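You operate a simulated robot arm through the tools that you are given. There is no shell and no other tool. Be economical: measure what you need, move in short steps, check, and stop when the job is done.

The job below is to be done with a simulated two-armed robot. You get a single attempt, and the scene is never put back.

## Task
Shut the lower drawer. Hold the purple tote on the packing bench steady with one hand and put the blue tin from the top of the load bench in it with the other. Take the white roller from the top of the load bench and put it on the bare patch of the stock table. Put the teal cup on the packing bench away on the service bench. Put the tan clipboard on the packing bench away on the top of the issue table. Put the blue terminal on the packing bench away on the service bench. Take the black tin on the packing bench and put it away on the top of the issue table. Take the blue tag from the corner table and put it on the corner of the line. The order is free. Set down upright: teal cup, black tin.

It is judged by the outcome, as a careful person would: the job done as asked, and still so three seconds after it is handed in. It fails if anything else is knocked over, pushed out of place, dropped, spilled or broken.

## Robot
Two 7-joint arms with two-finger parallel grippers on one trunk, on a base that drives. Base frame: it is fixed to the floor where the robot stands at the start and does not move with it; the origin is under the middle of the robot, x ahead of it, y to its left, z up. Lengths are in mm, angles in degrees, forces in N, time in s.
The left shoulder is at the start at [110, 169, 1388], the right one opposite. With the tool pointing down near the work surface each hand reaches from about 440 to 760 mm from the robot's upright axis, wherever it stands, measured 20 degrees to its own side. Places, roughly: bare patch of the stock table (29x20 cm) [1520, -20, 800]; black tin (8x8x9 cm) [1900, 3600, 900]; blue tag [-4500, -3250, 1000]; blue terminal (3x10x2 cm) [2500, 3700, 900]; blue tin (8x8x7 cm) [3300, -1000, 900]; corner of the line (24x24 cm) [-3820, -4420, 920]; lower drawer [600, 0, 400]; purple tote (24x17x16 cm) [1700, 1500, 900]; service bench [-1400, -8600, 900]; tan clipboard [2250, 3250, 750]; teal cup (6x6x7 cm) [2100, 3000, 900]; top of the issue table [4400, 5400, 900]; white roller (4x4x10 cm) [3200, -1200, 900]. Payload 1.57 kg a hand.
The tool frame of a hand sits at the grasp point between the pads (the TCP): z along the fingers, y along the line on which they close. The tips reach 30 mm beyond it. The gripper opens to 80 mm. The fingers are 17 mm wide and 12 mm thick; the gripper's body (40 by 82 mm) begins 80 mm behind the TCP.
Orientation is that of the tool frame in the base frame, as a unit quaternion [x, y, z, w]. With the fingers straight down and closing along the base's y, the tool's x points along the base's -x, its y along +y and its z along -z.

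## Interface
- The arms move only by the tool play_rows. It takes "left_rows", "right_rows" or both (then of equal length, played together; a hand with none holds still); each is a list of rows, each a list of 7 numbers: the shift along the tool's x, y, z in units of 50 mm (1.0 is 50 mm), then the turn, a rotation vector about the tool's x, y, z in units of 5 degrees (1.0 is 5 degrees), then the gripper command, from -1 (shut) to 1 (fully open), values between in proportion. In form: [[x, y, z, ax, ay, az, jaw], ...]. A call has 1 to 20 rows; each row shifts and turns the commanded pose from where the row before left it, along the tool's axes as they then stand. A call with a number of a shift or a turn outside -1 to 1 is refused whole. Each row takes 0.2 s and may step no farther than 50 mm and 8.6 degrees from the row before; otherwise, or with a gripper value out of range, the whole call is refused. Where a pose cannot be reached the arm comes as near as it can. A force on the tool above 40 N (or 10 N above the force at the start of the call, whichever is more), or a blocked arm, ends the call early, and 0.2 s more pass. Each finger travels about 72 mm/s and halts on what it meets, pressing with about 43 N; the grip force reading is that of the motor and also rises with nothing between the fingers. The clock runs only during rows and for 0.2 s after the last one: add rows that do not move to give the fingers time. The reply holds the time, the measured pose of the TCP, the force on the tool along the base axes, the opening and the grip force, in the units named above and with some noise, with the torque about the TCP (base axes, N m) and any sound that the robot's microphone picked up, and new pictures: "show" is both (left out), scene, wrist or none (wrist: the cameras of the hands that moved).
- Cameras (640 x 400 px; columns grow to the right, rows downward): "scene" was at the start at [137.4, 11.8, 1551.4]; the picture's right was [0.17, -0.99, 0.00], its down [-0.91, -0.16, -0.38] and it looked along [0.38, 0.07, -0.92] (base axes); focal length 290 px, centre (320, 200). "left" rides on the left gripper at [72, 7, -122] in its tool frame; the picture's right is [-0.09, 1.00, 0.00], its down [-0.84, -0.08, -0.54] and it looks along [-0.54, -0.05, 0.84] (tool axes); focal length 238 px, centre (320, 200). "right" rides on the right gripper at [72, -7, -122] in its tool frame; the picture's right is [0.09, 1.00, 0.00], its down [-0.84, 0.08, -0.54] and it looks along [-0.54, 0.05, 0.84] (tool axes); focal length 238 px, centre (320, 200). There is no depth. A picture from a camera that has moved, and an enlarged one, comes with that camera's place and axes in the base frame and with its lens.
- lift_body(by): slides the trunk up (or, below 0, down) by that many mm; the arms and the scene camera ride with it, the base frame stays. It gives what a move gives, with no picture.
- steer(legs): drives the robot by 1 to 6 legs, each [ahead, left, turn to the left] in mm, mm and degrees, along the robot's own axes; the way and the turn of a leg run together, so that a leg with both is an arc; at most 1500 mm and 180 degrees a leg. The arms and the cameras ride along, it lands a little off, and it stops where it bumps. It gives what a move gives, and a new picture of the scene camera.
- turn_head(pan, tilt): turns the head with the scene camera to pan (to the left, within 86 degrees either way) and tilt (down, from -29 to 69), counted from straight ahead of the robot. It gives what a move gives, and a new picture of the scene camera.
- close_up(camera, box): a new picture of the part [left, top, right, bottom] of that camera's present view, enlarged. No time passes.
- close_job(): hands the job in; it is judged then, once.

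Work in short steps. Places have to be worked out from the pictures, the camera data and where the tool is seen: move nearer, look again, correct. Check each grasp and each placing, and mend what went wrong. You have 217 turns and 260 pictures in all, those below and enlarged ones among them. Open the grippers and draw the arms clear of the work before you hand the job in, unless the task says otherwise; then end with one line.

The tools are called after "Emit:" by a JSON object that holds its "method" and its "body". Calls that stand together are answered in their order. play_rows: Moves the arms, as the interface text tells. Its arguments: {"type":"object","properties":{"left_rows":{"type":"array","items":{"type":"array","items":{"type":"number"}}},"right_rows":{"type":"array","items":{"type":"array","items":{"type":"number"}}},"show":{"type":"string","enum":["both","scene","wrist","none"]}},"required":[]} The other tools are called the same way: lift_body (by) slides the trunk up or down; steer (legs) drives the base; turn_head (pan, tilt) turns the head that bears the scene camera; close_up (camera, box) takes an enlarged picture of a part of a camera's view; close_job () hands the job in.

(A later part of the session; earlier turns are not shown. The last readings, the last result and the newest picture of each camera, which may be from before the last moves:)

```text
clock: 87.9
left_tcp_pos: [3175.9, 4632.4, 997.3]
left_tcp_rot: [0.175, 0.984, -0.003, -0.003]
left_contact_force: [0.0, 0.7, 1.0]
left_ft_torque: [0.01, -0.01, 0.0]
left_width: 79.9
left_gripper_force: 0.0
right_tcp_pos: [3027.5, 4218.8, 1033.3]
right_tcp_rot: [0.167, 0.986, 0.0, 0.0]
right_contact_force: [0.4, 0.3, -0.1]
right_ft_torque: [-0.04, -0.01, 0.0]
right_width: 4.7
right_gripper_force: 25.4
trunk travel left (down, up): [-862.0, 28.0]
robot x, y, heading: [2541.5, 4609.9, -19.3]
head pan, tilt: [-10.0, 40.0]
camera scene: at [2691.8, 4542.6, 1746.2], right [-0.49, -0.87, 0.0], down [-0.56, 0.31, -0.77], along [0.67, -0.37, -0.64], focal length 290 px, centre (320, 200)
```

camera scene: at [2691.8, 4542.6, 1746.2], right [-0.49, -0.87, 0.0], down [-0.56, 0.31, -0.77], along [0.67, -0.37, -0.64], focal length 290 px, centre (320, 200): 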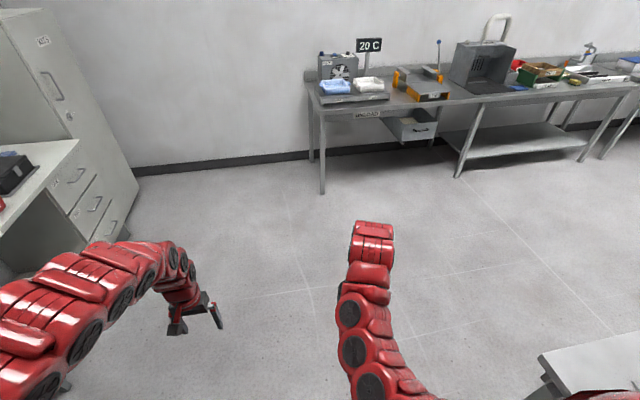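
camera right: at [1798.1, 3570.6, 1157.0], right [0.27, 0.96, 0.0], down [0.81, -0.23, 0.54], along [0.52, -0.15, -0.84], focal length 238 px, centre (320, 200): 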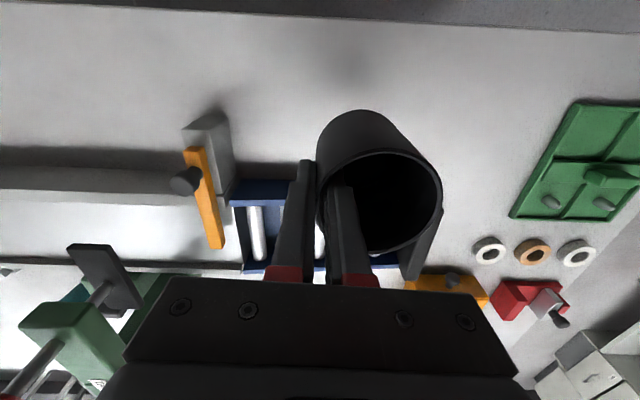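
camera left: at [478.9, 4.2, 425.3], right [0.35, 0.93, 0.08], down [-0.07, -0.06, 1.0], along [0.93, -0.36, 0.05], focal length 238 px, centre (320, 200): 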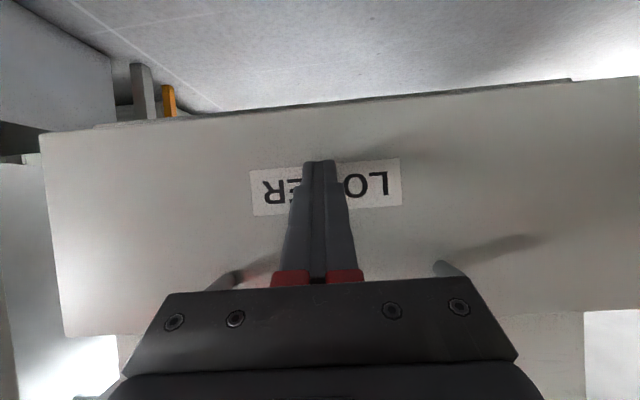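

Clear floor. I continue, turn around to face the bench and slide opposite the clipboard.

Emit:
{"method": "steer", "body": {"legs": [[1250, 0, 0], [0, 0, 179.5], [0, 1050, 0]]}}

Emit:
{"method": "turn_head", "body": {"pan": 10, "tilt": 40}}

```text
clock: 106.5
left_tcp_pos: [2707.7, 3200.5, 996.1]
left_tcp_rot: [0.982, -0.187, 0.003, -0.002]
left_contact_force: [-0.1, 0.2, 0.2]
left_ft_torque: [-0.01, 0.0, 0.01]
left_width: 79.9
left_gripper_force: 0.0
right_tcp_pos: [2863.8, 3612.6, 1032.1]
right_tcp_rot: [0.984, -0.179, -0.001, 0.0]
right_contact_force: [-0.5, -0.6, -0.9]
right_ft_torque: [0.02, -0.05, -0.03]
right_width: 2.4
right_gripper_force: 24.0
trunk travel left (down, up): [-862.0, 28.0]
robot x, y, heading: [3339.1, 3211.0, 159.4]
head pan, tilt: [-10.0, 40.0]
camera scene: at [3192.5, 3283.4, 1746.2], right [0.51, 0.86, 0.0], down [0.55, -0.33, -0.77], along [-0.66, 0.39, -0.64], focal length 290 px, centre (320, 200)
```

scene: 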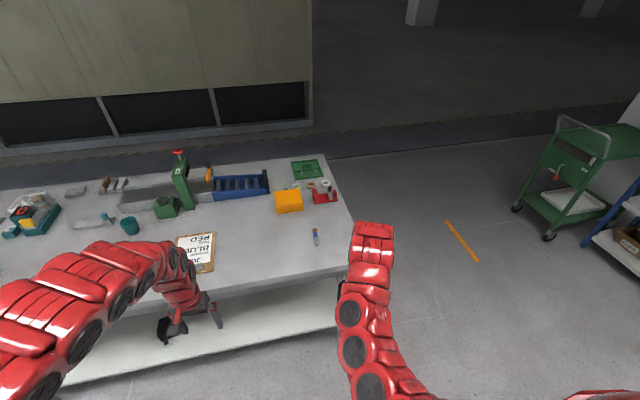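

```text
clock: 107.3
left_tcp_pos: [2705.5, 3199.7, 997.4]
left_tcp_rot: [0.982, -0.187, 0.002, -0.003]
left_contact_force: [0.1, 0.7, 0.1]
left_ft_torque: [0.01, 0.02, 0.03]
left_width: 79.8
left_gripper_force: 0.1
right_tcp_pos: [2863.5, 3611.7, 1033.7]
right_tcp_rot: [0.984, -0.18, 0.0, 0.0]
right_contact_force: [1.3, -0.3, -1.1]
right_ft_torque: [0.01, 0.0, 0.0]
right_width: 2.3
right_gripper_force: 24.3
trunk travel left (down, up): [-862.0, 28.0]
robot x, y, heading: [3341.9, 3209.5, 159.4]
head pan, tilt: [10.0, 40.0]
camera scene: at [3182.0, 3255.4, 1746.2], right [0.19, 0.98, 0.0], down [0.63, -0.12, -0.77], along [-0.75, 0.14, -0.64], focal length 290 px, centre (320, 200)
```

scene: 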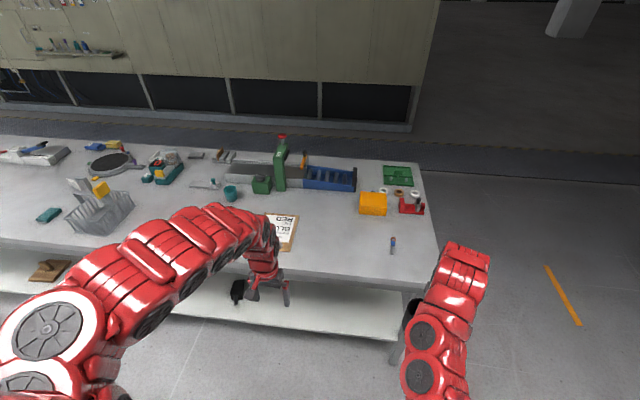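

The right gripper's width went from 5 to 2.4 mm, so I check whether the tin is still there.

Emit:
{"method": "close_up", "body": {"camera": "right", "box": [0, 0, 640, 400]}}

Emit:
{"method": "close_up", "body": {"camera": "left", "box": [0, 0, 640, 400]}}

```text
1.00 times, centred on (320, 200) of right (not enlarged: the box is as wide or as high as the picture)
camera zoom: at [2932.0, 3593.2, 1156.9], right [-0.27, -0.96, 0.0], down [-0.81, 0.22, 0.54], along [-0.52, 0.14, -0.84], focal length 238 px, centre (320, 200)
```

zoom: 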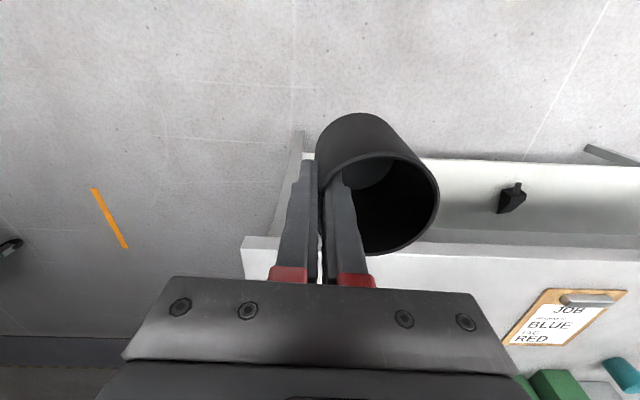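

```text
1.00 times, centred on (320, 200) of left (not enlarged: the box is as wide or as high as the picture)
camera zoom: at [2768.4, 3167.3, 1119.0], right [-0.45, -0.89, -0.01], down [-0.75, 0.38, 0.54], along [-0.48, 0.25, -0.84], focal length 238 px, centre (320, 200)
```

zoom: 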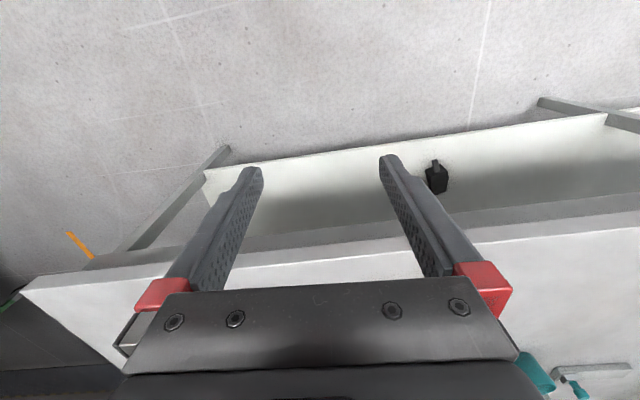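

The tin is still held upright. I drive forward 290 and left 110 to bring the left hand over the clip end of the clipboard.

Emit:
{"method": "steer", "body": {"legs": [[270, 110, 0]]}}

Emit:
{"method": "close_up", "body": {"camera": "left", "box": [0, 0, 640, 400]}}

```text
clock: 109.3
left_tcp_pos: [2416.3, 3186.6, 998.3]
left_tcp_rot: [0.983, -0.184, 0.002, -0.003]
left_contact_force: [0.6, 0.4, -0.2]
left_ft_torque: [-0.01, -0.02, 0.03]
left_width: 80.0
left_gripper_force: 0.1
right_tcp_pos: [2571.2, 3598.6, 1034.9]
right_tcp_rot: [0.984, -0.177, -0.001, 0.0]
right_contact_force: [-0.2, 0.6, -1.0]
right_ft_torque: [0.04, -0.02, 0.0]
right_width: 2.6
right_gripper_force: 24.0
trunk travel left (down, up): [-862.0, 28.0]
robot x, y, heading: [3051.7, 3199.2, 159.6]
head pan, tilt: [10.0, 40.0]
camera scene: at [2892.0, 3243.7, 1746.4], right [0.18, 0.98, 0.0], down [0.63, -0.12, -0.77], along [-0.75, 0.14, -0.64], focal length 290 px, centre (320, 200)
```

scene: 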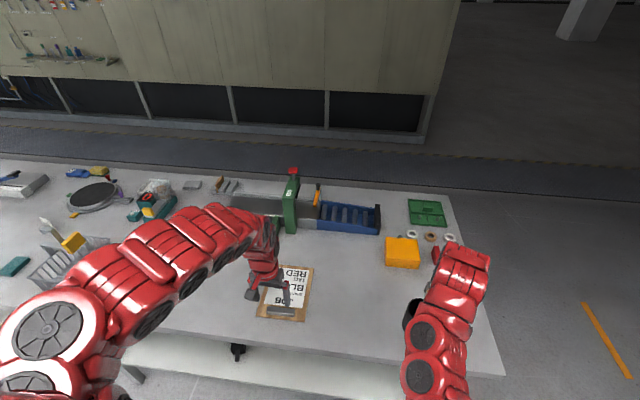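

```text
1.00 times, centred on (320, 200) of left (not enlarged: the box is as wide or as high as the picture)
camera zoom: at [2478.3, 3153.6, 1119.6], right [-0.45, -0.89, -0.01], down [-0.75, 0.37, 0.54], along [-0.48, 0.25, -0.84], focal length 238 px, centre (320, 200)
```

zoom: 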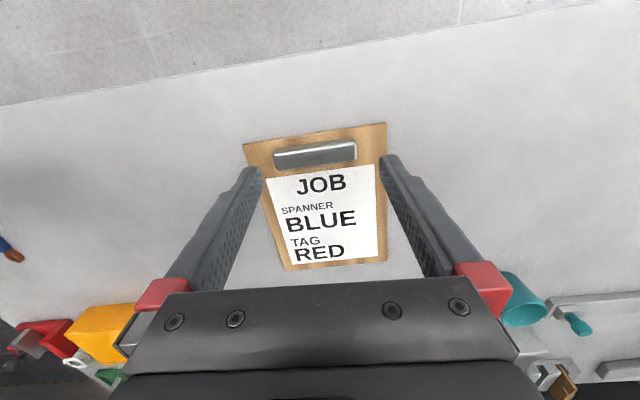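

The clip is a raised bar ~90 mm long parallel to the hand's closing axis, right below the hand. I'll grip it across its short side, so I rotate the left hand 90° first.

Emit:
{"method": "play_rows", "body": {"left_rows": [[0, 0, 0, 0, 0, 1, 1], [0, 0, 0, 0, 0, 1, 1], [0, 0, 0, 0, 0, 1, 1], [0, 0, 0, 0, 0, 1, 1], [0, 0, 0, 0, 0, 1, 1], [0, 0, 0, 0, 0, 1, 1], [0, 0, 0, 0, 0, 1, 1], [0, 0, 0, 0, 0, 1, 1], [0, 0, 0, 0, 0, 1, 1], [0, 0, 0, 0, 0, 1, 1], [0, 0, 0, 0, 0, 1, 1], [0, 0, 0, 0, 0, 1, 1], [0, 0, 0, 0, 0, 1, 1], [0, 0, 0, 0, 0, 1, 1], [0, 0, 0, 0, 0, 1, 1], [0, 0, 0, 0, 0, 1, 1], [0, 0, 0, 0, 0, 1, 1], [0, 0, 0, 0, 0, 1, 1]], "show": "wrist"}}

```text
clock: 113.2
left_tcp_pos: [2415.1, 3187.5, 997.6]
left_tcp_rot: [-0.564, 0.826, 0.0, 0.004]
left_contact_force: [-0.8, -0.7, -0.5]
left_ft_torque: [-0.01, -0.01, -0.01]
left_width: 79.8
left_gripper_force: 0.0
right_tcp_pos: [2569.3, 3597.7, 1032.9]
right_tcp_rot: [0.984, -0.178, 0.0, 0.001]
right_contact_force: [-0.9, -0.4, -0.9]
right_ft_torque: [0.02, -0.04, -0.01]
right_width: 2.3
right_gripper_force: 23.8
trunk travel left (down, up): [-862.0, 28.0]
robot x, y, heading: [3051.7, 3201.1, 159.5]
head pan, tilt: [10.0, 40.0]
camera left: at [2380.1, 3121.5, 1118.5], right [-0.89, 0.45, 0.0], down [0.37, 0.75, 0.55], along [0.25, 0.49, -0.84], focal length 238 px, centre (320, 200)
```

left: 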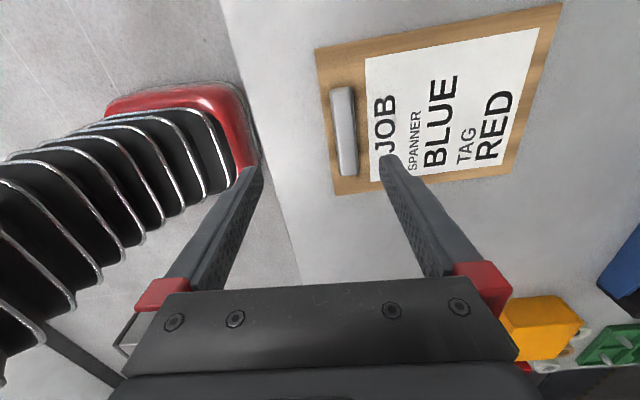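

Clip centre ≈ (2395, 3202). I shift 24 mm along the closing axis, narrow the jaws and descend 85 mm for a look.

Emit:
{"method": "play_rows", "body": {"left_rows": [[-0.12, 0.48, 0, 0, 0, 0, 0.2], [0, 0, 0.6, 0, 0, 0, 0.2], [0, 0, 0.6, 0, 0, 0, 0.2], [0, 0, 0.5, 0, 0, 0, 0.2]], "show": "wrist"}}

```text
clock: 114.2
left_tcp_pos: [2395.7, 3200.2, 911.4]
left_tcp_rot: [-0.564, 0.825, 0.0, 0.004]
left_contact_force: [-0.5, -0.4, 0.3]
left_ft_torque: [0.01, 0.0, 0.02]
left_width: 48.1
left_gripper_force: 0.1
right_tcp_pos: [2569.2, 3599.2, 1033.6]
right_tcp_rot: [0.984, -0.177, 0.0, 0.0]
right_contact_force: [0.1, 0.1, 0.1]
right_ft_torque: [0.02, -0.06, -0.05]
right_width: 2.4
right_gripper_force: 23.7
trunk travel left (down, up): [-862.0, 28.0]
robot x, y, heading: [3048.5, 3197.2, 159.7]
head pan, tilt: [10.0, 40.0]
camera left: at [2360.9, 3135.4, 1032.7], right [-0.89, 0.45, 0.0], down [0.37, 0.75, 0.55], along [0.25, 0.49, -0.84], focal length 238 px, centre (320, 200)
```

left: 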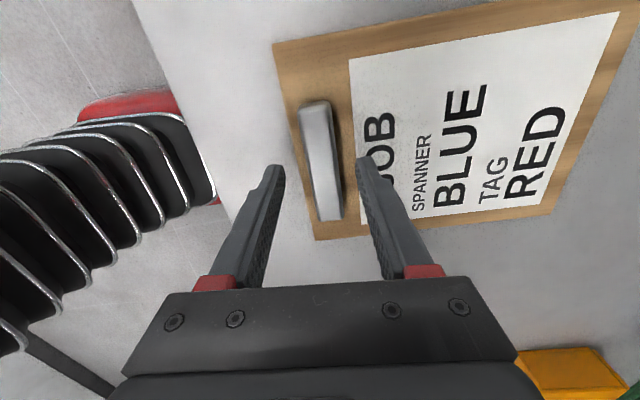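

Clip is centred between the fingers. I go down slowly another 22 mm.

Emit:
{"method": "play_rows", "body": {"left_rows": [[0, 0, 0.2, 0, 0, 0, 0.2], [0, 0, 0.12, 0, 0, 0, 0.2], [0, 0, 0.12, 0, 0, 0, 0.2]], "show": "wrist"}}

```text
clock: 115.0
left_tcp_pos: [2396.0, 3201.5, 894.5]
left_tcp_rot: [-0.563, 0.826, 0.004, 0.001]
left_contact_force: [-0.7, -0.1, 36.3]
left_ft_torque: [0.28, 0.96, -0.13]
left_width: 48.7
left_gripper_force: 0.6
right_tcp_pos: [2573.6, 3597.7, 1036.1]
right_tcp_rot: [0.984, -0.177, -0.002, -0.001]
right_contact_force: [0.5, -0.6, -0.1]
right_ft_torque: [0.06, -0.02, 0.0]
right_width: 2.4
right_gripper_force: 23.9
trunk travel left (down, up): [-862.0, 28.0]
robot x, y, heading: [3049.2, 3199.4, 159.7]
head pan, tilt: [10.0, 40.0]
camera left: at [2363.0, 3135.7, 1016.1], right [-0.89, 0.45, 0.01], down [0.38, 0.75, 0.55], along [0.24, 0.49, -0.84], focal length 238 px, centre (320, 200)
```

left: 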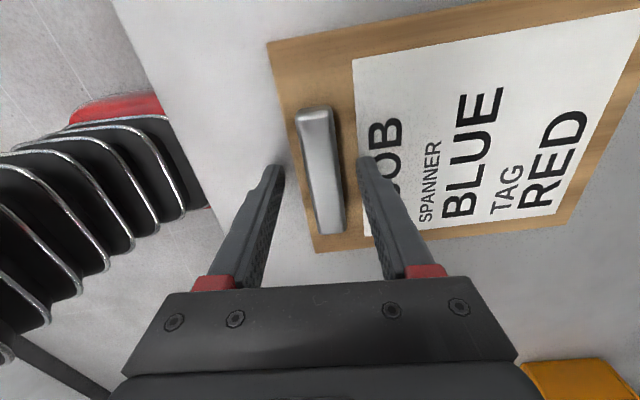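

Fingertips touched the board (top z≈864). I rise 3 mm and close on the clip.

Emit:
{"method": "play_rows", "body": {"left_rows": [[0, 0, -0.1, 0, 0, 0, 0.2], [0, 0, 0, 0, 0, 0, -0.3], [0, 0, 0, 0, 0, 0, -1], [0, 0, 0, 0, 0, 0, -1], [0, 0, 0, 0, 0, 0, -1]], "show": "wrist"}}

```text
clock: 116.2
left_tcp_pos: [2396.6, 3201.4, 895.2]
left_tcp_rot: [-0.564, 0.826, 0.0, 0.006]
left_contact_force: [-0.1, 0.0, 2.6]
left_ft_torque: [-0.12, 0.28, 0.26]
left_width: 22.1
left_gripper_force: 35.2
right_tcp_pos: [2571.0, 3596.6, 1034.6]
right_tcp_rot: [0.984, -0.177, -0.001, 0.0]
right_contact_force: [0.2, -0.5, -0.2]
right_ft_torque: [0.01, 0.0, -0.01]
right_width: 2.4
right_gripper_force: 23.4
trunk travel left (down, up): [-862.0, 28.0]
robot x, y, heading: [3048.2, 3196.5, 159.4]
head pan, tilt: [10.0, 40.0]
camera left: at [2362.1, 3136.4, 1016.3], right [-0.89, 0.45, 0.0], down [0.37, 0.75, 0.55], along [0.25, 0.49, -0.84], focal length 238 px, centre (320, 200)
```

left: 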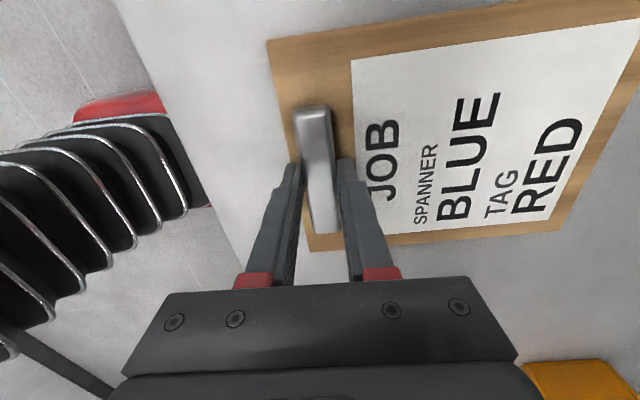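

Clip gripped at 22 mm. I lift gently 90 mm and check for droop.

Emit:
{"method": "play_rows", "body": {"left_rows": [[0, 0, -0.3, 0, 0, 0, -1], [0, 0, -0.5, 0, 0, 0, -1], [0, 0, -0.5, 0, 0, 0, -1], [0, 0, -0.5, 0, 0, 0, -1], [0, 0, 0, 0, 0, 0, -1]], "show": "both"}}

```text
clock: 117.3
left_tcp_pos: [2394.9, 3202.7, 983.6]
left_tcp_rot: [-0.564, 0.825, 0.0, 0.004]
left_contact_force: [-0.5, -0.9, -1.5]
left_ft_torque: [-0.06, -0.1, 0.0]
left_width: 21.4
left_gripper_force: 34.3
right_tcp_pos: [2568.5, 3599.0, 1032.9]
right_tcp_rot: [0.984, -0.177, 0.0, 0.0]
right_contact_force: [0.1, -0.2, -0.4]
right_ft_torque: [0.0, -0.03, -0.01]
right_width: 2.3
right_gripper_force: 23.7
trunk travel left (down, up): [-862.0, 28.0]
robot x, y, heading: [3047.6, 3199.0, 159.7]
head pan, tilt: [10.0, 40.0]
camera scene: at [2889.8, 3243.9, 1746.1], right [0.18, 0.98, 0.0], down [0.63, -0.12, -0.77], along [-0.75, 0.14, -0.64], focal length 290 px, centre (320, 200)
camera left: at [2359.4, 3137.2, 1105.1], right [-0.89, 0.45, 0.0], down [0.37, 0.75, 0.55], along [0.25, 0.49, -0.84], focal length 238 px, centre (320, 200)
```

scene: 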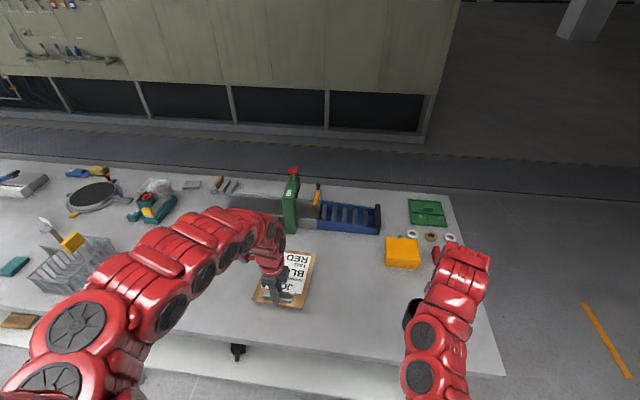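
left: 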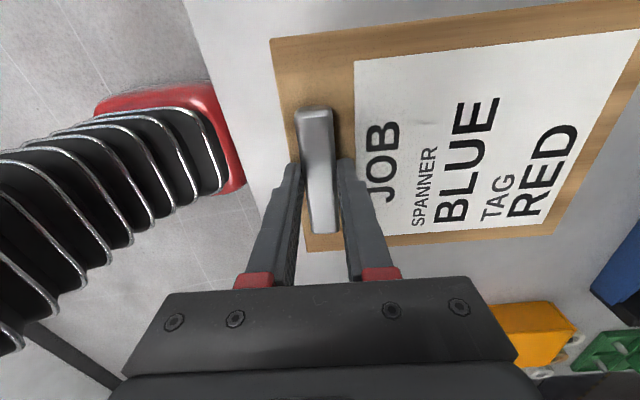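

The clipboard hangs level. I back out, turn toward the issue table and approach for a look.

Emit:
{"method": "steer", "body": {"legs": [[-600, 0, 0], [0, 0, -90], [1150, 110, 0]]}}

Emit:
{"method": "turn_head", "body": {"pan": 0, "tilt": 30}}

```text
clock: 129.9
left_tcp_pos: [3848.1, 4761.5, 983.3]
left_tcp_rot: [0.167, 0.986, -0.003, 0.003]
left_contact_force: [0.4, -0.2, -1.4]
left_ft_torque: [-0.14, 0.06, -0.01]
left_width: 21.7
left_gripper_force: 34.8
right_tcp_pos: [4250.8, 4600.8, 1033.7]
right_tcp_rot: [-0.586, 0.811, 0.0, 0.0]
right_contact_force: [-0.7, -0.4, 0.2]
right_ft_torque: [0.01, -0.05, 0.03]
right_width: 2.4
right_gripper_force: 23.9
trunk travel left (down, up): [-862.0, 28.0]
robot x, y, heading: [3868.0, 4104.5, 71.9]
head pan, tilt: [10.0, 40.0]
camera scene: at [3905.9, 4269.6, 1746.2], right [0.99, -0.14, 0.0], down [-0.09, -0.64, -0.77], along [0.11, 0.76, -0.64], focal length 290 px, centre (320, 200)
```

scene: 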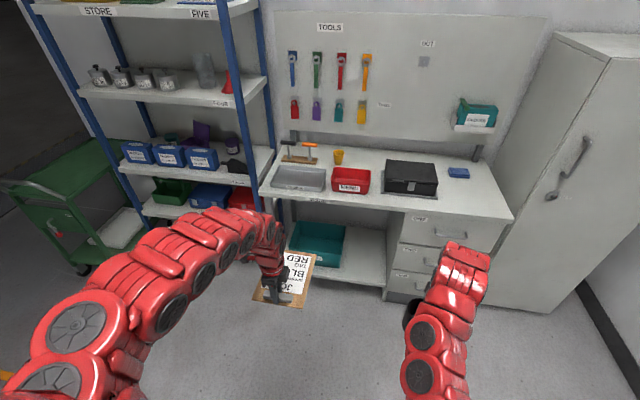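

```text
clock: 130.7
left_tcp_pos: [3848.2, 4760.8, 984.9]
left_tcp_rot: [0.167, 0.986, -0.003, 0.004]
left_contact_force: [-0.2, 0.1, -2.2]
left_ft_torque: [-0.18, 0.06, -0.03]
left_width: 21.5
left_gripper_force: 34.8
right_tcp_pos: [4251.1, 4601.7, 1032.9]
right_tcp_rot: [-0.586, 0.81, 0.0, -0.001]
right_contact_force: [-0.9, -0.1, -0.8]
right_ft_torque: [-0.02, -0.02, 0.0]
right_width: 2.2
right_gripper_force: 23.8
trunk travel left (down, up): [-862.0, 28.0]
robot x, y, heading: [3868.9, 4109.1, 71.6]
head pan, tilt: [0.0, 30.0]
camera scene: at [3922.2, 4272.2, 1761.4], right [0.95, -0.31, 0.0], down [-0.16, -0.48, -0.87], along [0.27, 0.82, -0.5], focal length 290 px, centre (320, 200)
```

scene: 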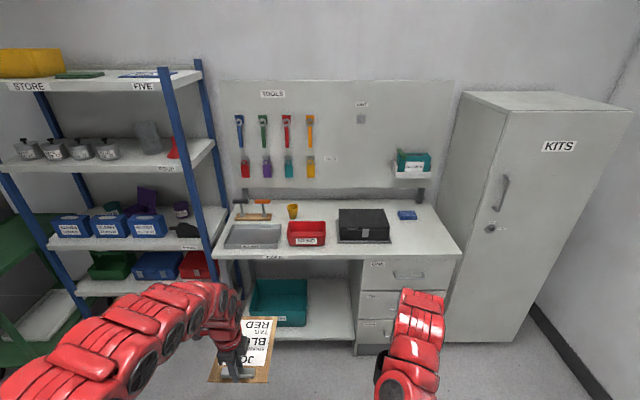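

The free area on the issue table is its right end. I pull the right hand (tin) back a little and shift the robot right in front of that spot.

Emit:
{"method": "play_rows", "body": {"right_rows": [[0.5, 0, 0, 0, 0, 0, -1], [0.5, 0, 0, 0, 0, 0, -1], [0.5, 0, 0, 0, 0, 0, -1], [0.5, 0, 0, 0, 0, 0, -1]], "show": "none"}}

Emit:
{"method": "steer", "body": {"legs": [[220, -750, 1]]}}

Emit:
{"method": "turn_head", "body": {"pan": 0, "tilt": 45}}

Emit:
{"method": "close_up", "body": {"camera": "left", "box": [0, 0, 640, 400]}}

```text
clock: 131.7
left_tcp_pos: [3847.9, 4761.9, 984.4]
left_tcp_rot: [0.167, 0.986, -0.003, 0.004]
left_contact_force: [-0.5, -0.7, -2.5]
left_ft_torque: [-0.18, 0.03, 0.03]
left_width: 21.7
left_gripper_force: 34.0
right_tcp_pos: [4218.8, 4505.9, 1033.4]
right_tcp_rot: [-0.586, 0.81, 0.001, 0.0]
right_contact_force: [0.0, -0.4, -1.2]
right_ft_torque: [-0.01, 0.01, 0.0]
right_width: 2.3
right_gripper_force: 23.8
trunk travel left (down, up): [-862.0, 28.0]
robot x, y, heading: [3872.2, 4107.6, 71.9]
head pan, tilt: [0.0, 30.0]
```

```text
clock: 135.9
left_tcp_pos: [4618.6, 4743.6, 983.4]
left_tcp_rot: [0.154, 0.988, -0.004, 0.003]
left_contact_force: [-0.1, 0.0, -2.3]
left_ft_torque: [-0.15, 0.07, -0.02]
left_width: 21.3
left_gripper_force: 35.2
right_tcp_pos: [4995.7, 4497.9, 1033.4]
right_tcp_rot: [-0.596, 0.803, 0.0, 0.0]
right_contact_force: [0.8, 0.4, -1.2]
right_ft_torque: [0.0, -0.03, 0.02]
right_width: 2.5
right_gripper_force: 23.9
trunk travel left (down, up): [-862.0, 28.0]
robot x, y, heading: [4655.3, 4089.8, 73.2]
head pan, tilt: [0.0, 30.0]
camera scene: at [4704.8, 4256.1, 1761.5], right [0.96, -0.29, 0.0], down [-0.14, -0.48, -0.87], along [0.25, 0.83, -0.5], focal length 290 px, centre (320, 200)
```

scene: 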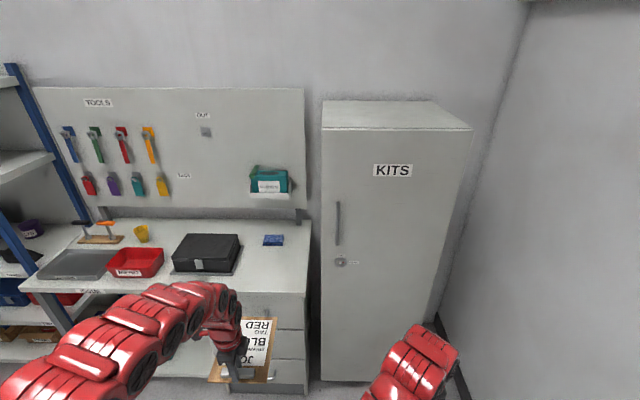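

```text
clock: 136.7
left_tcp_pos: [4618.3, 4743.7, 984.4]
left_tcp_rot: [0.153, 0.988, -0.002, 0.003]
left_contact_force: [0.7, 0.4, -2.7]
left_ft_torque: [-0.17, 0.03, -0.03]
left_width: 21.4
left_gripper_force: 34.5
right_tcp_pos: [4995.6, 4498.9, 1033.7]
right_tcp_rot: [-0.596, 0.803, -0.001, 0.0]
right_contact_force: [-0.2, -0.5, -1.4]
right_ft_torque: [0.0, -0.03, -0.01]
right_width: 2.2
right_gripper_force: 23.8
trunk travel left (down, up): [-862.0, 28.0]
robot x, y, heading: [4650.9, 4092.8, 73.1]
head pan, tilt: [0.0, 45.0]
camera scene: at [4703.1, 4247.4, 1738.9], right [0.96, -0.29, 0.0], down [-0.2, -0.68, -0.71], along [0.2, 0.68, -0.71], focal length 290 px, centre (320, 200)
```

scene: 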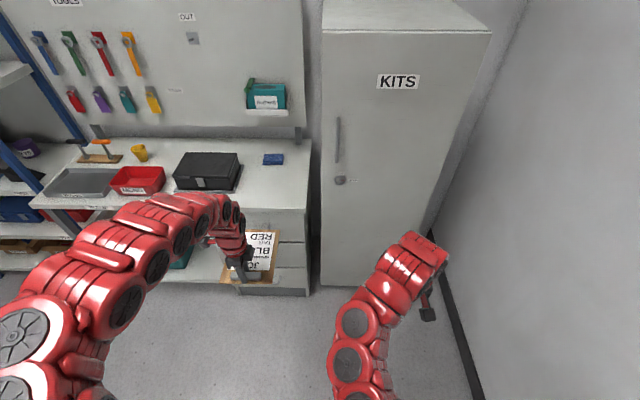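

```text
1.00 times, centred on (320, 200) of left (not enlarged: the box is as wide or as high as the picture)
camera zoom: at [4550.0, 4772.8, 1105.0], right [0.39, 0.92, 0.0], down [0.77, -0.32, 0.55], along [0.5, -0.22, -0.84], focal length 238 px, centre (320, 200)
```

zoom: 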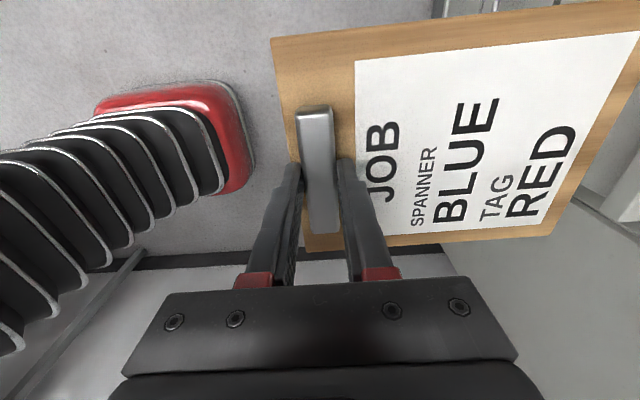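

Table top is z≈861; its right-front corner is near (4893, 5055). I drive so the clipboard hovers over the free right end.

Emit:
{"method": "steer", "body": {"legs": [[415, -70, 0]]}}

Emit:
{"method": "close_up", "body": {"camera": "left", "box": [0, 0, 640, 400]}}

```text
clock: 139.2
left_tcp_pos: [4808.3, 5121.7, 984.6]
left_tcp_rot: [0.156, 0.988, -0.002, 0.004]
left_contact_force: [0.0, 0.7, -1.8]
left_ft_torque: [-0.14, 0.05, 0.0]
left_width: 21.4
left_gripper_force: 34.5
right_tcp_pos: [5185.7, 4874.5, 1034.2]
right_tcp_rot: [-0.595, 0.804, 0.0, 0.001]
right_contact_force: [0.5, 0.1, -0.4]
right_ft_torque: [-0.02, -0.02, -0.01]
right_width: 2.4
right_gripper_force: 24.3
trunk travel left (down, up): [-862.0, 28.0]
robot x, y, heading: [4843.0, 4467.0, 72.6]
head pan, tilt: [0.0, 45.0]
camera scene: at [4890.4, 4624.1, 1739.0], right [0.96, -0.29, 0.0], down [-0.21, -0.68, -0.71], along [0.21, 0.68, -0.71], focal length 290 px, centre (320, 200)
```

scene: 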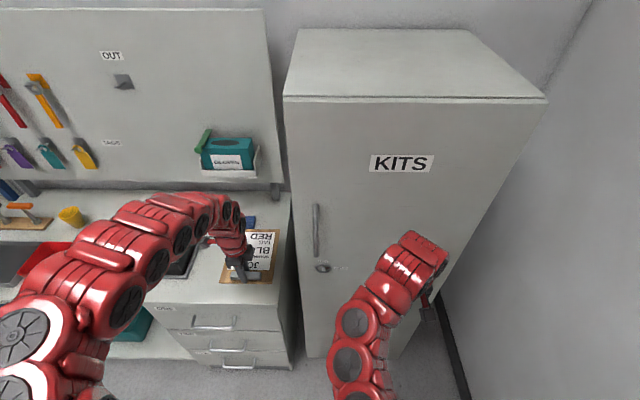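

```text
1.00 times, centred on (320, 200) of left (not enlarged: the box is as wide or as high as the picture)
camera zoom: at [4739.8, 5150.5, 1105.4], right [0.39, 0.92, 0.0], down [0.77, -0.33, 0.55], along [0.5, -0.22, -0.84], focal length 238 px, centre (320, 200)
```

zoom: 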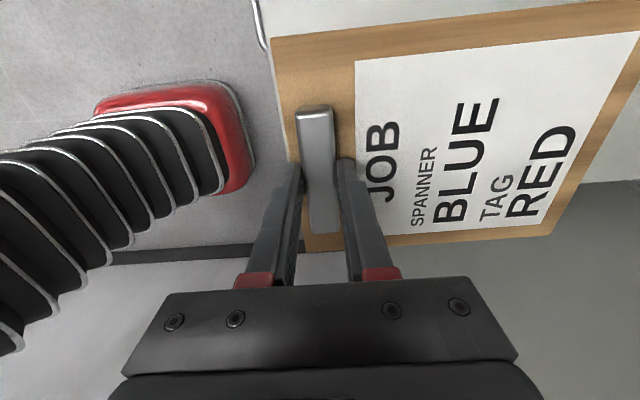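

The clipboard is over the free area; I nudge it 30 mm deeper and 20 mm left and lower to just above the table.

Emit:
{"method": "play_rows", "body": {"left_rows": [[0.4, 0.6, 0, 0, 0, 0, -1], [0, 0, 0.7, 0, 0, 0, -1], [0, 0, 0.5, 0, 0, 0, -1], [0, 0, 0.3, 0, 0, 0, -1]], "show": "both"}}

```text
clock: 140.2
left_tcp_pos: [4800.2, 5156.7, 911.1]
left_tcp_rot: [0.155, 0.988, -0.002, 0.003]
left_contact_force: [0.5, 0.4, -1.8]
left_ft_torque: [-0.19, 0.06, -0.01]
left_width: 21.6
left_gripper_force: 34.4
right_tcp_pos: [5184.8, 4875.4, 1033.8]
right_tcp_rot: [-0.595, 0.804, 0.0, 0.0]
right_contact_force: [0.2, 0.3, 0.1]
right_ft_torque: [0.0, -0.04, 0.02]
right_width: 2.3
right_gripper_force: 24.0
trunk travel left (down, up): [-862.0, 28.0]
robot x, y, heading: [4843.9, 4468.5, 73.0]
head pan, tilt: [0.0, 45.0]
camera scene: at [4890.5, 4625.3, 1738.9], right [0.96, -0.29, 0.0], down [-0.21, -0.68, -0.71], along [0.21, 0.68, -0.71], focal length 290 px, centre (320, 200)
camera left: at [4730.9, 5185.9, 1032.0], right [0.39, 0.92, 0.0], down [0.77, -0.33, 0.55], along [0.5, -0.22, -0.84], focal length 238 px, centre (320, 200)
```

scene: 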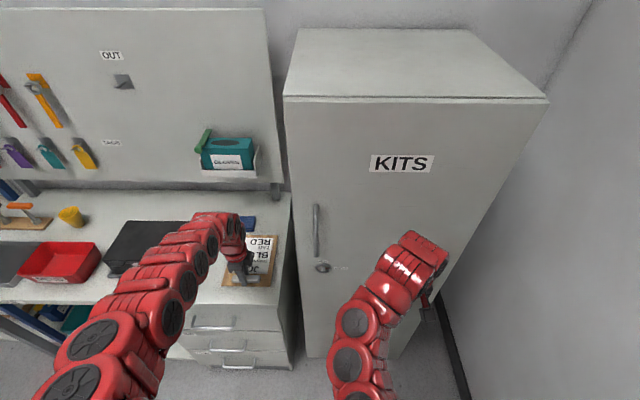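
left: 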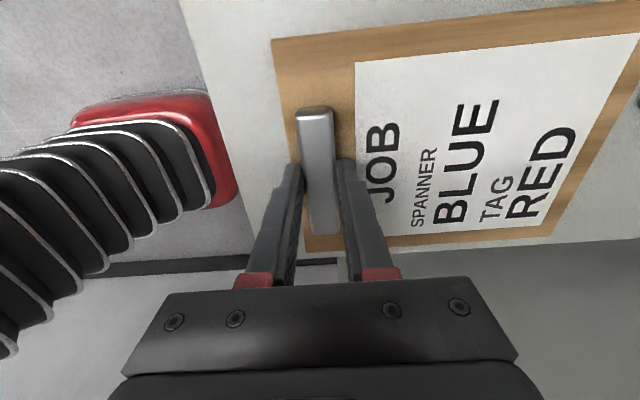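

Right margin is slim, so I shift 12 mm left, then lower until contact and release.

Emit:
{"method": "play_rows", "body": {"left_rows": [[0.25, 0, 0.1, 0, 0, 0, -1], [0, 0, 0.1, 0, 0, 0, -1], [0, 0, 0.08, 0, 0, 0, -1], [0, 0, 0.06, 0, 0, 0, -1]], "show": "none"}}

```text
clock: 141.2
left_tcp_pos: [4788.8, 5160.1, 895.2]
left_tcp_rot: [0.156, 0.988, 0.001, 0.003]
left_contact_force: [0.7, -0.8, 20.9]
left_ft_torque: [0.21, 0.22, 0.13]
left_width: 21.6
left_gripper_force: 34.3
right_tcp_pos: [5186.2, 4873.3, 1034.8]
right_tcp_rot: [-0.594, 0.804, 0.001, 0.001]
right_contact_force: [0.0, 0.3, -0.8]
right_ft_torque: [-0.03, 0.0, 0.02]
right_width: 2.5
right_gripper_force: 23.7
trunk travel left (down, up): [-862.0, 28.0]
robot x, y, heading: [4844.6, 4469.5, 73.0]
head pan, tilt: [0.0, 45.0]
```

Contact at TCP z≈895 (21 N): the board is on the table. I release to a partial opening and lift away.

Emit:
{"method": "play_rows", "body": {"left_rows": [[0, 0, -0.04, 0, 0, 0, -0.3], [0, 0, 0, 0, 0, 0, 0], [0, 0, 0, 0, 0, 0, 0.1], [0, 0, -0.3, 0, 0, 0, 0.1], [0, 0, -0.6, 0, 0, 0, 0.1], [0, 0, -0.9, 0, 0, 0, 0.1]], "show": "both"}}

```text
clock: 142.7
left_tcp_pos: [4786.1, 5158.6, 985.9]
left_tcp_rot: [0.155, 0.988, -0.004, 0.003]
left_contact_force: [0.3, -0.3, 0.6]
left_ft_torque: [0.01, 0.03, 0.0]
left_width: 43.9
left_gripper_force: 0.0
right_tcp_pos: [5184.5, 4874.7, 1033.9]
right_tcp_rot: [-0.594, 0.804, 0.0, 0.001]
right_contact_force: [0.3, 0.1, -0.8]
right_ft_torque: [-0.01, 0.0, 0.02]
right_width: 2.1
right_gripper_force: 23.9
trunk travel left (down, up): [-862.0, 28.0]
robot x, y, heading: [4839.7, 4466.9, 72.6]
head pan, tilt: [0.0, 45.0]
camera scene: at [4890.9, 4623.9, 1739.0], right [0.96, -0.29, 0.0], down [-0.21, -0.68, -0.71], along [0.21, 0.68, -0.71], focal length 290 px, centre (320, 200)
camera left: at [4718.0, 5188.2, 1107.1], right [0.4, 0.92, 0.0], down [0.77, -0.33, 0.55], along [0.5, -0.22, -0.84], focal length 238 px, centre (320, 200)
```

scene: 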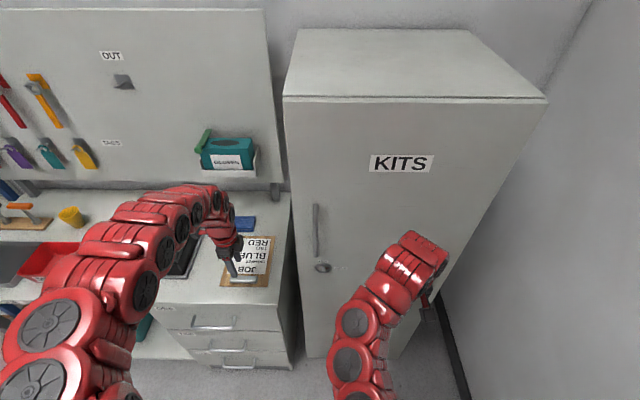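
left: 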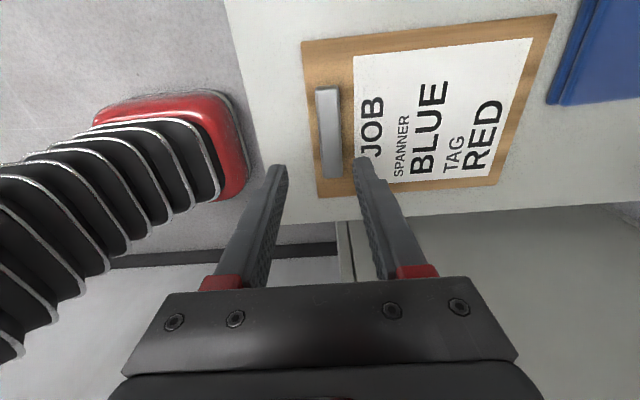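

Clipboard is on the table. I back off, rotate the left hand back, and look again to place the tin left of the clipboard.

Emit:
{"method": "steer", "body": {"legs": [[-300, 0, 0]]}}

Emit:
{"method": "play_rows", "body": {"left_rows": [[0, 0, 0, 0, 0, -1, 1], [0, 0, 0, 0, 0, -1, 1], [0, 0, 0, 0, 0, -1, 1], [0, 0, 0, 0, 0, -1, 1], [0, 0, 0, 0, 0, -1, 1], [0, 0, 0, 0, 0, -1, 1], [0, 0, 0, 0, 0, -1, 1], [0, 0, 0, 0, 0, -1, 1], [0, 0, 0, 0, 0, -1, 1], [0, 0, 0, 0, 0, -1, 1], [0, 0, 0, 0, 0, -1, 1], [0, 0, 0, 0, 0, -1, 1], [0, 0, 0, 0, 0, -1, 1], [0, 0, 0, 0, 0, -1, 1], [0, 0, 0, 0, 0, -1, 1], [0, 0, 0, 0, 0, -1, 1], [0, 0, 0, 0, 0, -1, 1], [0, 0, 0, 0, 0, -1, 1], [1, 0, 0, 0, 0, 0, 1], [1, 0, 0, 0, 0, 0, 1]], "show": "none"}}

Emit:
{"method": "steer", "body": {"legs": [[0, 300, 0]]}}

```text
clock: 144.7
left_tcp_pos: [4697.9, 4871.9, 984.5]
left_tcp_rot: [0.156, 0.988, -0.003, 0.002]
left_contact_force: [0.2, 0.4, -0.2]
left_ft_torque: [0.01, 0.0, -0.02]
left_width: 43.9
left_gripper_force: 0.0
right_tcp_pos: [5096.2, 4588.6, 1033.0]
right_tcp_rot: [-0.596, 0.803, -0.001, 0.0]
right_contact_force: [0.5, 0.5, -1.1]
right_ft_torque: [-0.03, -0.01, 0.01]
right_width: 2.4
right_gripper_force: 23.8
trunk travel left (down, up): [-862.0, 28.0]
robot x, y, heading: [4756.2, 4178.2, 73.1]
head pan, tilt: [0.0, 45.0]
camera scene: at [4803.1, 4337.7, 1738.8], right [0.96, -0.29, 0.0], down [-0.21, -0.68, -0.71], along [0.21, 0.68, -0.71], focal length 290 px, centre (320, 200)
```

scene: 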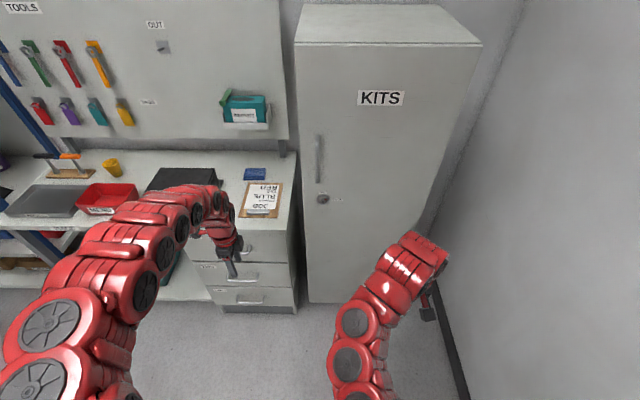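

```text
clock: 148.9
left_tcp_pos: [4661.8, 4798.1, 973.0]
left_tcp_rot: [-0.604, 0.797, -0.008, 0.009]
left_contact_force: [4.4, -5.3, -3.5]
left_ft_torque: [0.6, 0.48, -0.04]
left_width: 80.0
left_gripper_force: 0.3
left hand out of reach, approached as far as the arm can: row 20
right_tcp_pos: [5092.0, 4585.2, 1034.3]
right_tcp_rot: [-0.595, 0.804, -0.001, 0.002]
right_contact_force: [-0.5, 0.3, -0.7]
right_ft_torque: [-0.06, -0.09, -0.02]
right_width: 2.3
right_gripper_force: 23.9
trunk travel left (down, up): [-862.0, 28.0]
robot x, y, heading: [4754.0, 4179.3, 73.0]
head pan, tilt: [0.0, 45.0]
```

```text
clock: 151.0
left_tcp_pos: [4385.0, 4878.3, 970.2]
left_tcp_rot: [-0.588, 0.809, -0.005, -0.001]
left_contact_force: [-0.2, 0.9, -0.7]
left_ft_torque: [-0.01, 0.02, -0.01]
left_width: 80.0
left_gripper_force: 0.0
right_tcp_pos: [4811.2, 4672.8, 1033.2]
right_tcp_rot: [-0.595, 0.803, 0.0, 0.0]
right_contact_force: [-0.8, -1.1, -0.9]
right_ft_torque: [0.02, -0.01, 0.04]
right_width: 2.3
right_gripper_force: 23.9
trunk travel left (down, up): [-862.0, 28.0]
robot x, y, heading: [4468.4, 4265.8, 73.2]
head pan, tilt: [0.0, 45.0]
camera scene: at [4517.4, 4422.7, 1739.0], right [0.96, -0.29, 0.0], down [-0.21, -0.68, -0.71], along [0.2, 0.68, -0.71], focal length 290 px, centre (320, 200)
```

scene: 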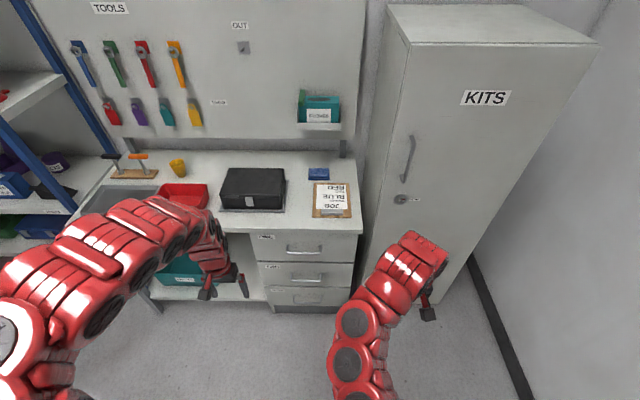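

Gap between clipboard and black box is about 110 mm with a free strip in front. I raise the trunk a bit and drive to put the tin there.

Emit:
{"method": "lift_body", "body": {"by": 25}}

Emit:
{"method": "steer", "body": {"legs": [[340, 265, 0]]}}

Emit:
{"method": "close_up", "body": {"camera": "right", "box": [0, 0, 640, 400]}}

```text
clock: 151.7
left_tcp_pos: [4383.8, 4877.6, 994.3]
left_tcp_rot: [-0.588, 0.809, -0.006, -0.001]
left_contact_force: [-0.4, 1.5, -0.5]
left_ft_torque: [0.0, 0.02, 0.0]
left_width: 80.1
left_gripper_force: 0.1
right_tcp_pos: [4808.9, 4673.8, 1059.1]
right_tcp_rot: [-0.595, 0.803, -0.001, 0.001]
right_contact_force: [-0.2, 0.3, -0.5]
right_ft_torque: [0.0, -0.03, -0.02]
right_width: 2.5
right_gripper_force: 24.0
trunk travel left (down, up): [-887.0, 3.0]
robot x, y, heading: [4467.7, 4267.1, 73.2]
head pan, tilt: [0.0, 45.0]
```

```text
clock: 154.3
left_tcp_pos: [4229.9, 5281.6, 995.4]
left_tcp_rot: [-0.586, 0.811, -0.006, 0.0]
left_contact_force: [-1.3, 0.2, -0.1]
left_ft_torque: [0.01, -0.01, 0.04]
left_width: 79.7
left_gripper_force: 0.1
right_tcp_pos: [4653.4, 5073.0, 1059.1]
right_tcp_rot: [-0.592, 0.806, 0.0, 0.0]
right_contact_force: [-0.1, -0.3, -1.1]
right_ft_torque: [-0.03, 0.0, -0.03]
right_width: 2.3
right_gripper_force: 23.7
trunk travel left (down, up): [-887.0, 3.0]
robot x, y, heading: [4307.8, 4666.7, 72.7]
head pan, tilt: [0.0, 45.0]
camera scene: at [4358.3, 4824.4, 1764.1], right [0.95, -0.3, 0.0], down [-0.21, -0.67, -0.71], along [0.21, 0.68, -0.71], focal length 290 px, centre (320, 200)
```

scene: 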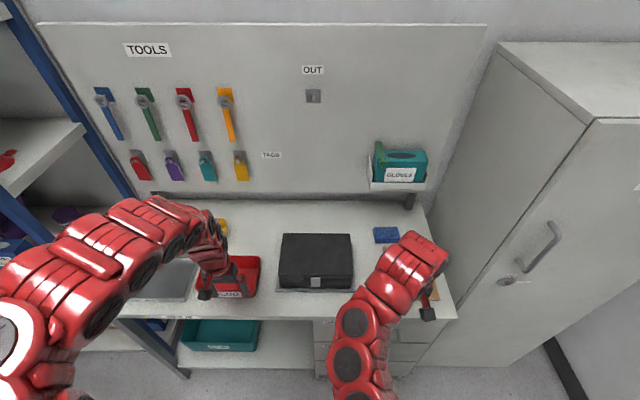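

```text
1.00 times, centred on (320, 200) of right (not enlarged: the box is as wide or as high as the picture)
camera zoom: at [4637.7, 5003.4, 1182.1], right [-0.98, 0.21, 0.0], down [0.18, 0.82, 0.54], along [0.11, 0.53, -0.84], focal length 238 px, centre (320, 200)
```

zoom: 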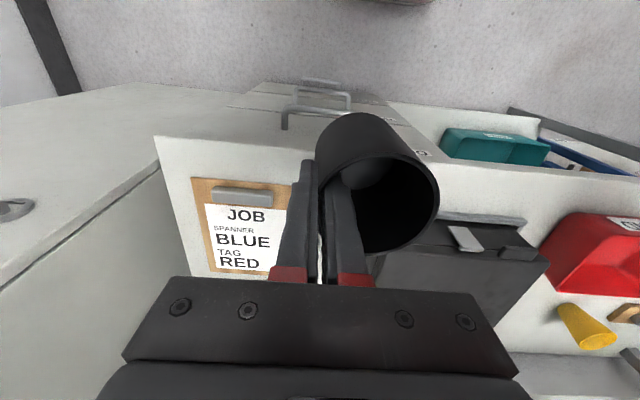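

Table corner is (4878, 5060); target for the tin is straight ahead 115 mm. I advance and lower to 20 mm above, then check.

Emit:
{"method": "play_rows", "body": {"right_rows": [[-0.8, 0, 0, 0, 0, 0, -1], [-0.8, 0, 0.2, 0, 0, 0, -1], [-0.7, 0, 0.4, 0, 0, 0, -1], [0, 0, 0.6, 0, 0, 0, -1], [0, 0, 0.6, 0, 0, 0, -1]], "show": "both"}}

```text
clock: 155.5
left_tcp_pos: [4229.5, 5282.3, 994.5]
left_tcp_rot: [-0.585, 0.811, -0.006, 0.0]
left_contact_force: [0.1, 0.0, 0.7]
left_ft_torque: [0.02, -0.01, 0.02]
left_width: 79.7
left_gripper_force: 0.1
right_tcp_pos: [4687.4, 5183.5, 969.7]
right_tcp_rot: [-0.592, 0.806, -0.001, 0.0]
right_contact_force: [0.8, 0.0, 0.0]
right_ft_torque: [-0.04, -0.02, 0.0]
right_width: 2.5
right_gripper_force: 23.5
trunk travel left (down, up): [-887.0, 3.0]
robot x, y, heading: [4307.0, 4670.4, 72.9]
head pan, tilt: [0.0, 45.0]
camera scene: at [4358.1, 4825.9, 1763.9], right [0.95, -0.3, 0.0], down [-0.21, -0.68, -0.71], along [0.21, 0.67, -0.71], focal length 290 px, centre (320, 200)
camera right: at [4670.9, 5114.4, 1092.0], right [-0.98, 0.21, 0.0], down [0.18, 0.82, 0.54], along [0.11, 0.53, -0.84], focal length 238 px, centre (320, 200)
```

scene: 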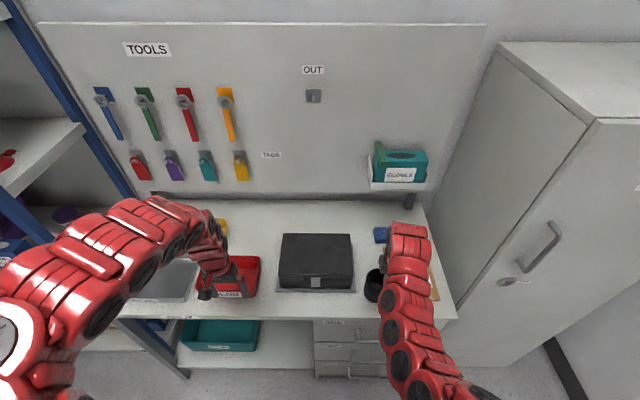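
right: 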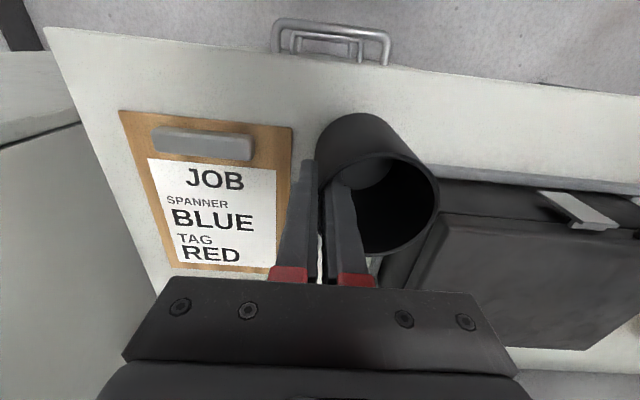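

Tin clears both the box base (64 mm left) and the clipboard. I lower the last ~36 mm gently.

Emit:
{"method": "play_rows", "body": {"right_rows": [[0, 0, 0.3, 0, 0, 0, -1], [0, 0, 0.24, 0, 0, 0, -1], [0, 0, 0.08, 0, 0, 0, -1], [0, 0, 0.06, 0, 0, 0, -1]], "show": "wrist"}}

```text
clock: 156.5
left_tcp_pos: [4227.7, 5281.8, 994.8]
left_tcp_rot: [-0.586, 0.811, -0.006, 0.001]
left_contact_force: [-0.7, 0.0, 0.0]
left_ft_torque: [-0.04, -0.01, 0.0]
left_width: 80.0
left_gripper_force: 0.0
right_tcp_pos: [4687.7, 5184.6, 935.6]
right_tcp_rot: [-0.592, 0.806, 0.0, 0.0]
right_contact_force: [0.3, 0.3, -0.5]
right_ft_torque: [-0.01, -0.02, 0.0]
right_width: 2.4
right_gripper_force: 24.0
trunk travel left (down, up): [-887.0, 3.0]
robot x, y, heading: [4308.1, 4669.0, 72.7]
head pan, tilt: [0.0, 45.0]
camera right: at [4671.0, 5113.9, 1058.4], right [-0.98, 0.21, 0.0], down [0.18, 0.82, 0.54], along [0.11, 0.53, -0.84], focal length 238 px, centre (320, 200)
```

right: 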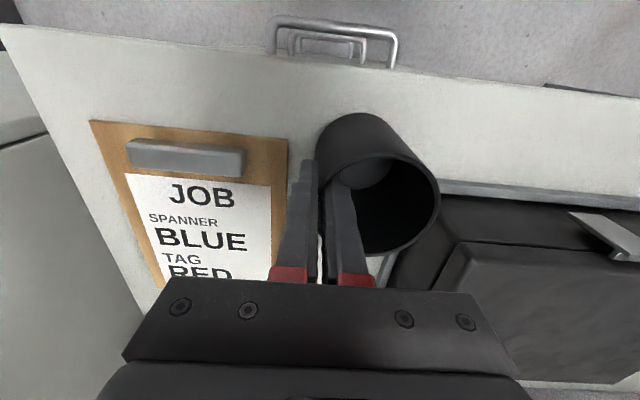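

Not yet in contact; a few millimetres more in tiny steps.

Emit:
{"method": "play_rows", "body": {"right_rows": [[0, 0, 0.05, 0, 0, 0, -1], [0, 0, 0.04, 0, 0, 0, -1]], "show": "none"}}

Emit:
{"method": "play_rows", "body": {"right_rows": [[0, 0, 0.04, 0, 0, 0, -1]], "show": "none"}}

```text
clock: 157.1
left_tcp_pos: [4228.8, 5281.3, 995.2]
left_tcp_rot: [-0.586, 0.811, -0.006, -0.001]
left_contact_force: [0.1, -0.2, -0.4]
left_ft_torque: [-0.04, 0.02, 0.03]
left_width: 80.3
left_gripper_force: 0.0
right_tcp_pos: [4686.7, 5184.3, 932.7]
right_tcp_rot: [-0.593, 0.805, 0.002, 0.003]
right_contact_force: [0.7, 1.9, 15.9]
right_ft_torque: [0.03, 0.3, 0.07]
right_width: 2.6
right_gripper_force: 23.8
trunk travel left (down, up): [-887.0, 3.0]
robot x, y, heading: [4308.1, 4670.0, 72.7]
head pan, tilt: [0.0, 45.0]
```

```text
clock: 157.5
left_tcp_pos: [4228.9, 5281.3, 995.2]
left_tcp_rot: [-0.586, 0.811, -0.005, 0.0]
left_contact_force: [-0.1, -0.4, 0.3]
left_ft_torque: [0.01, -0.01, 0.01]
left_width: 80.1
left_gripper_force: 0.0
right_tcp_pos: [4686.1, 5184.1, 930.8]
right_tcp_rot: [-0.592, 0.806, 0.0, 0.002]
right_contact_force: [1.9, 4.6, 16.9]
right_ft_torque: [0.07, 0.23, -0.03]
right_width: 2.6
right_gripper_force: 23.6
trunk travel left (down, up): [-887.0, 3.0]
robot x, y, heading: [4309.7, 4667.2, 72.7]
head pan, tilt: [0.0, 45.0]
```

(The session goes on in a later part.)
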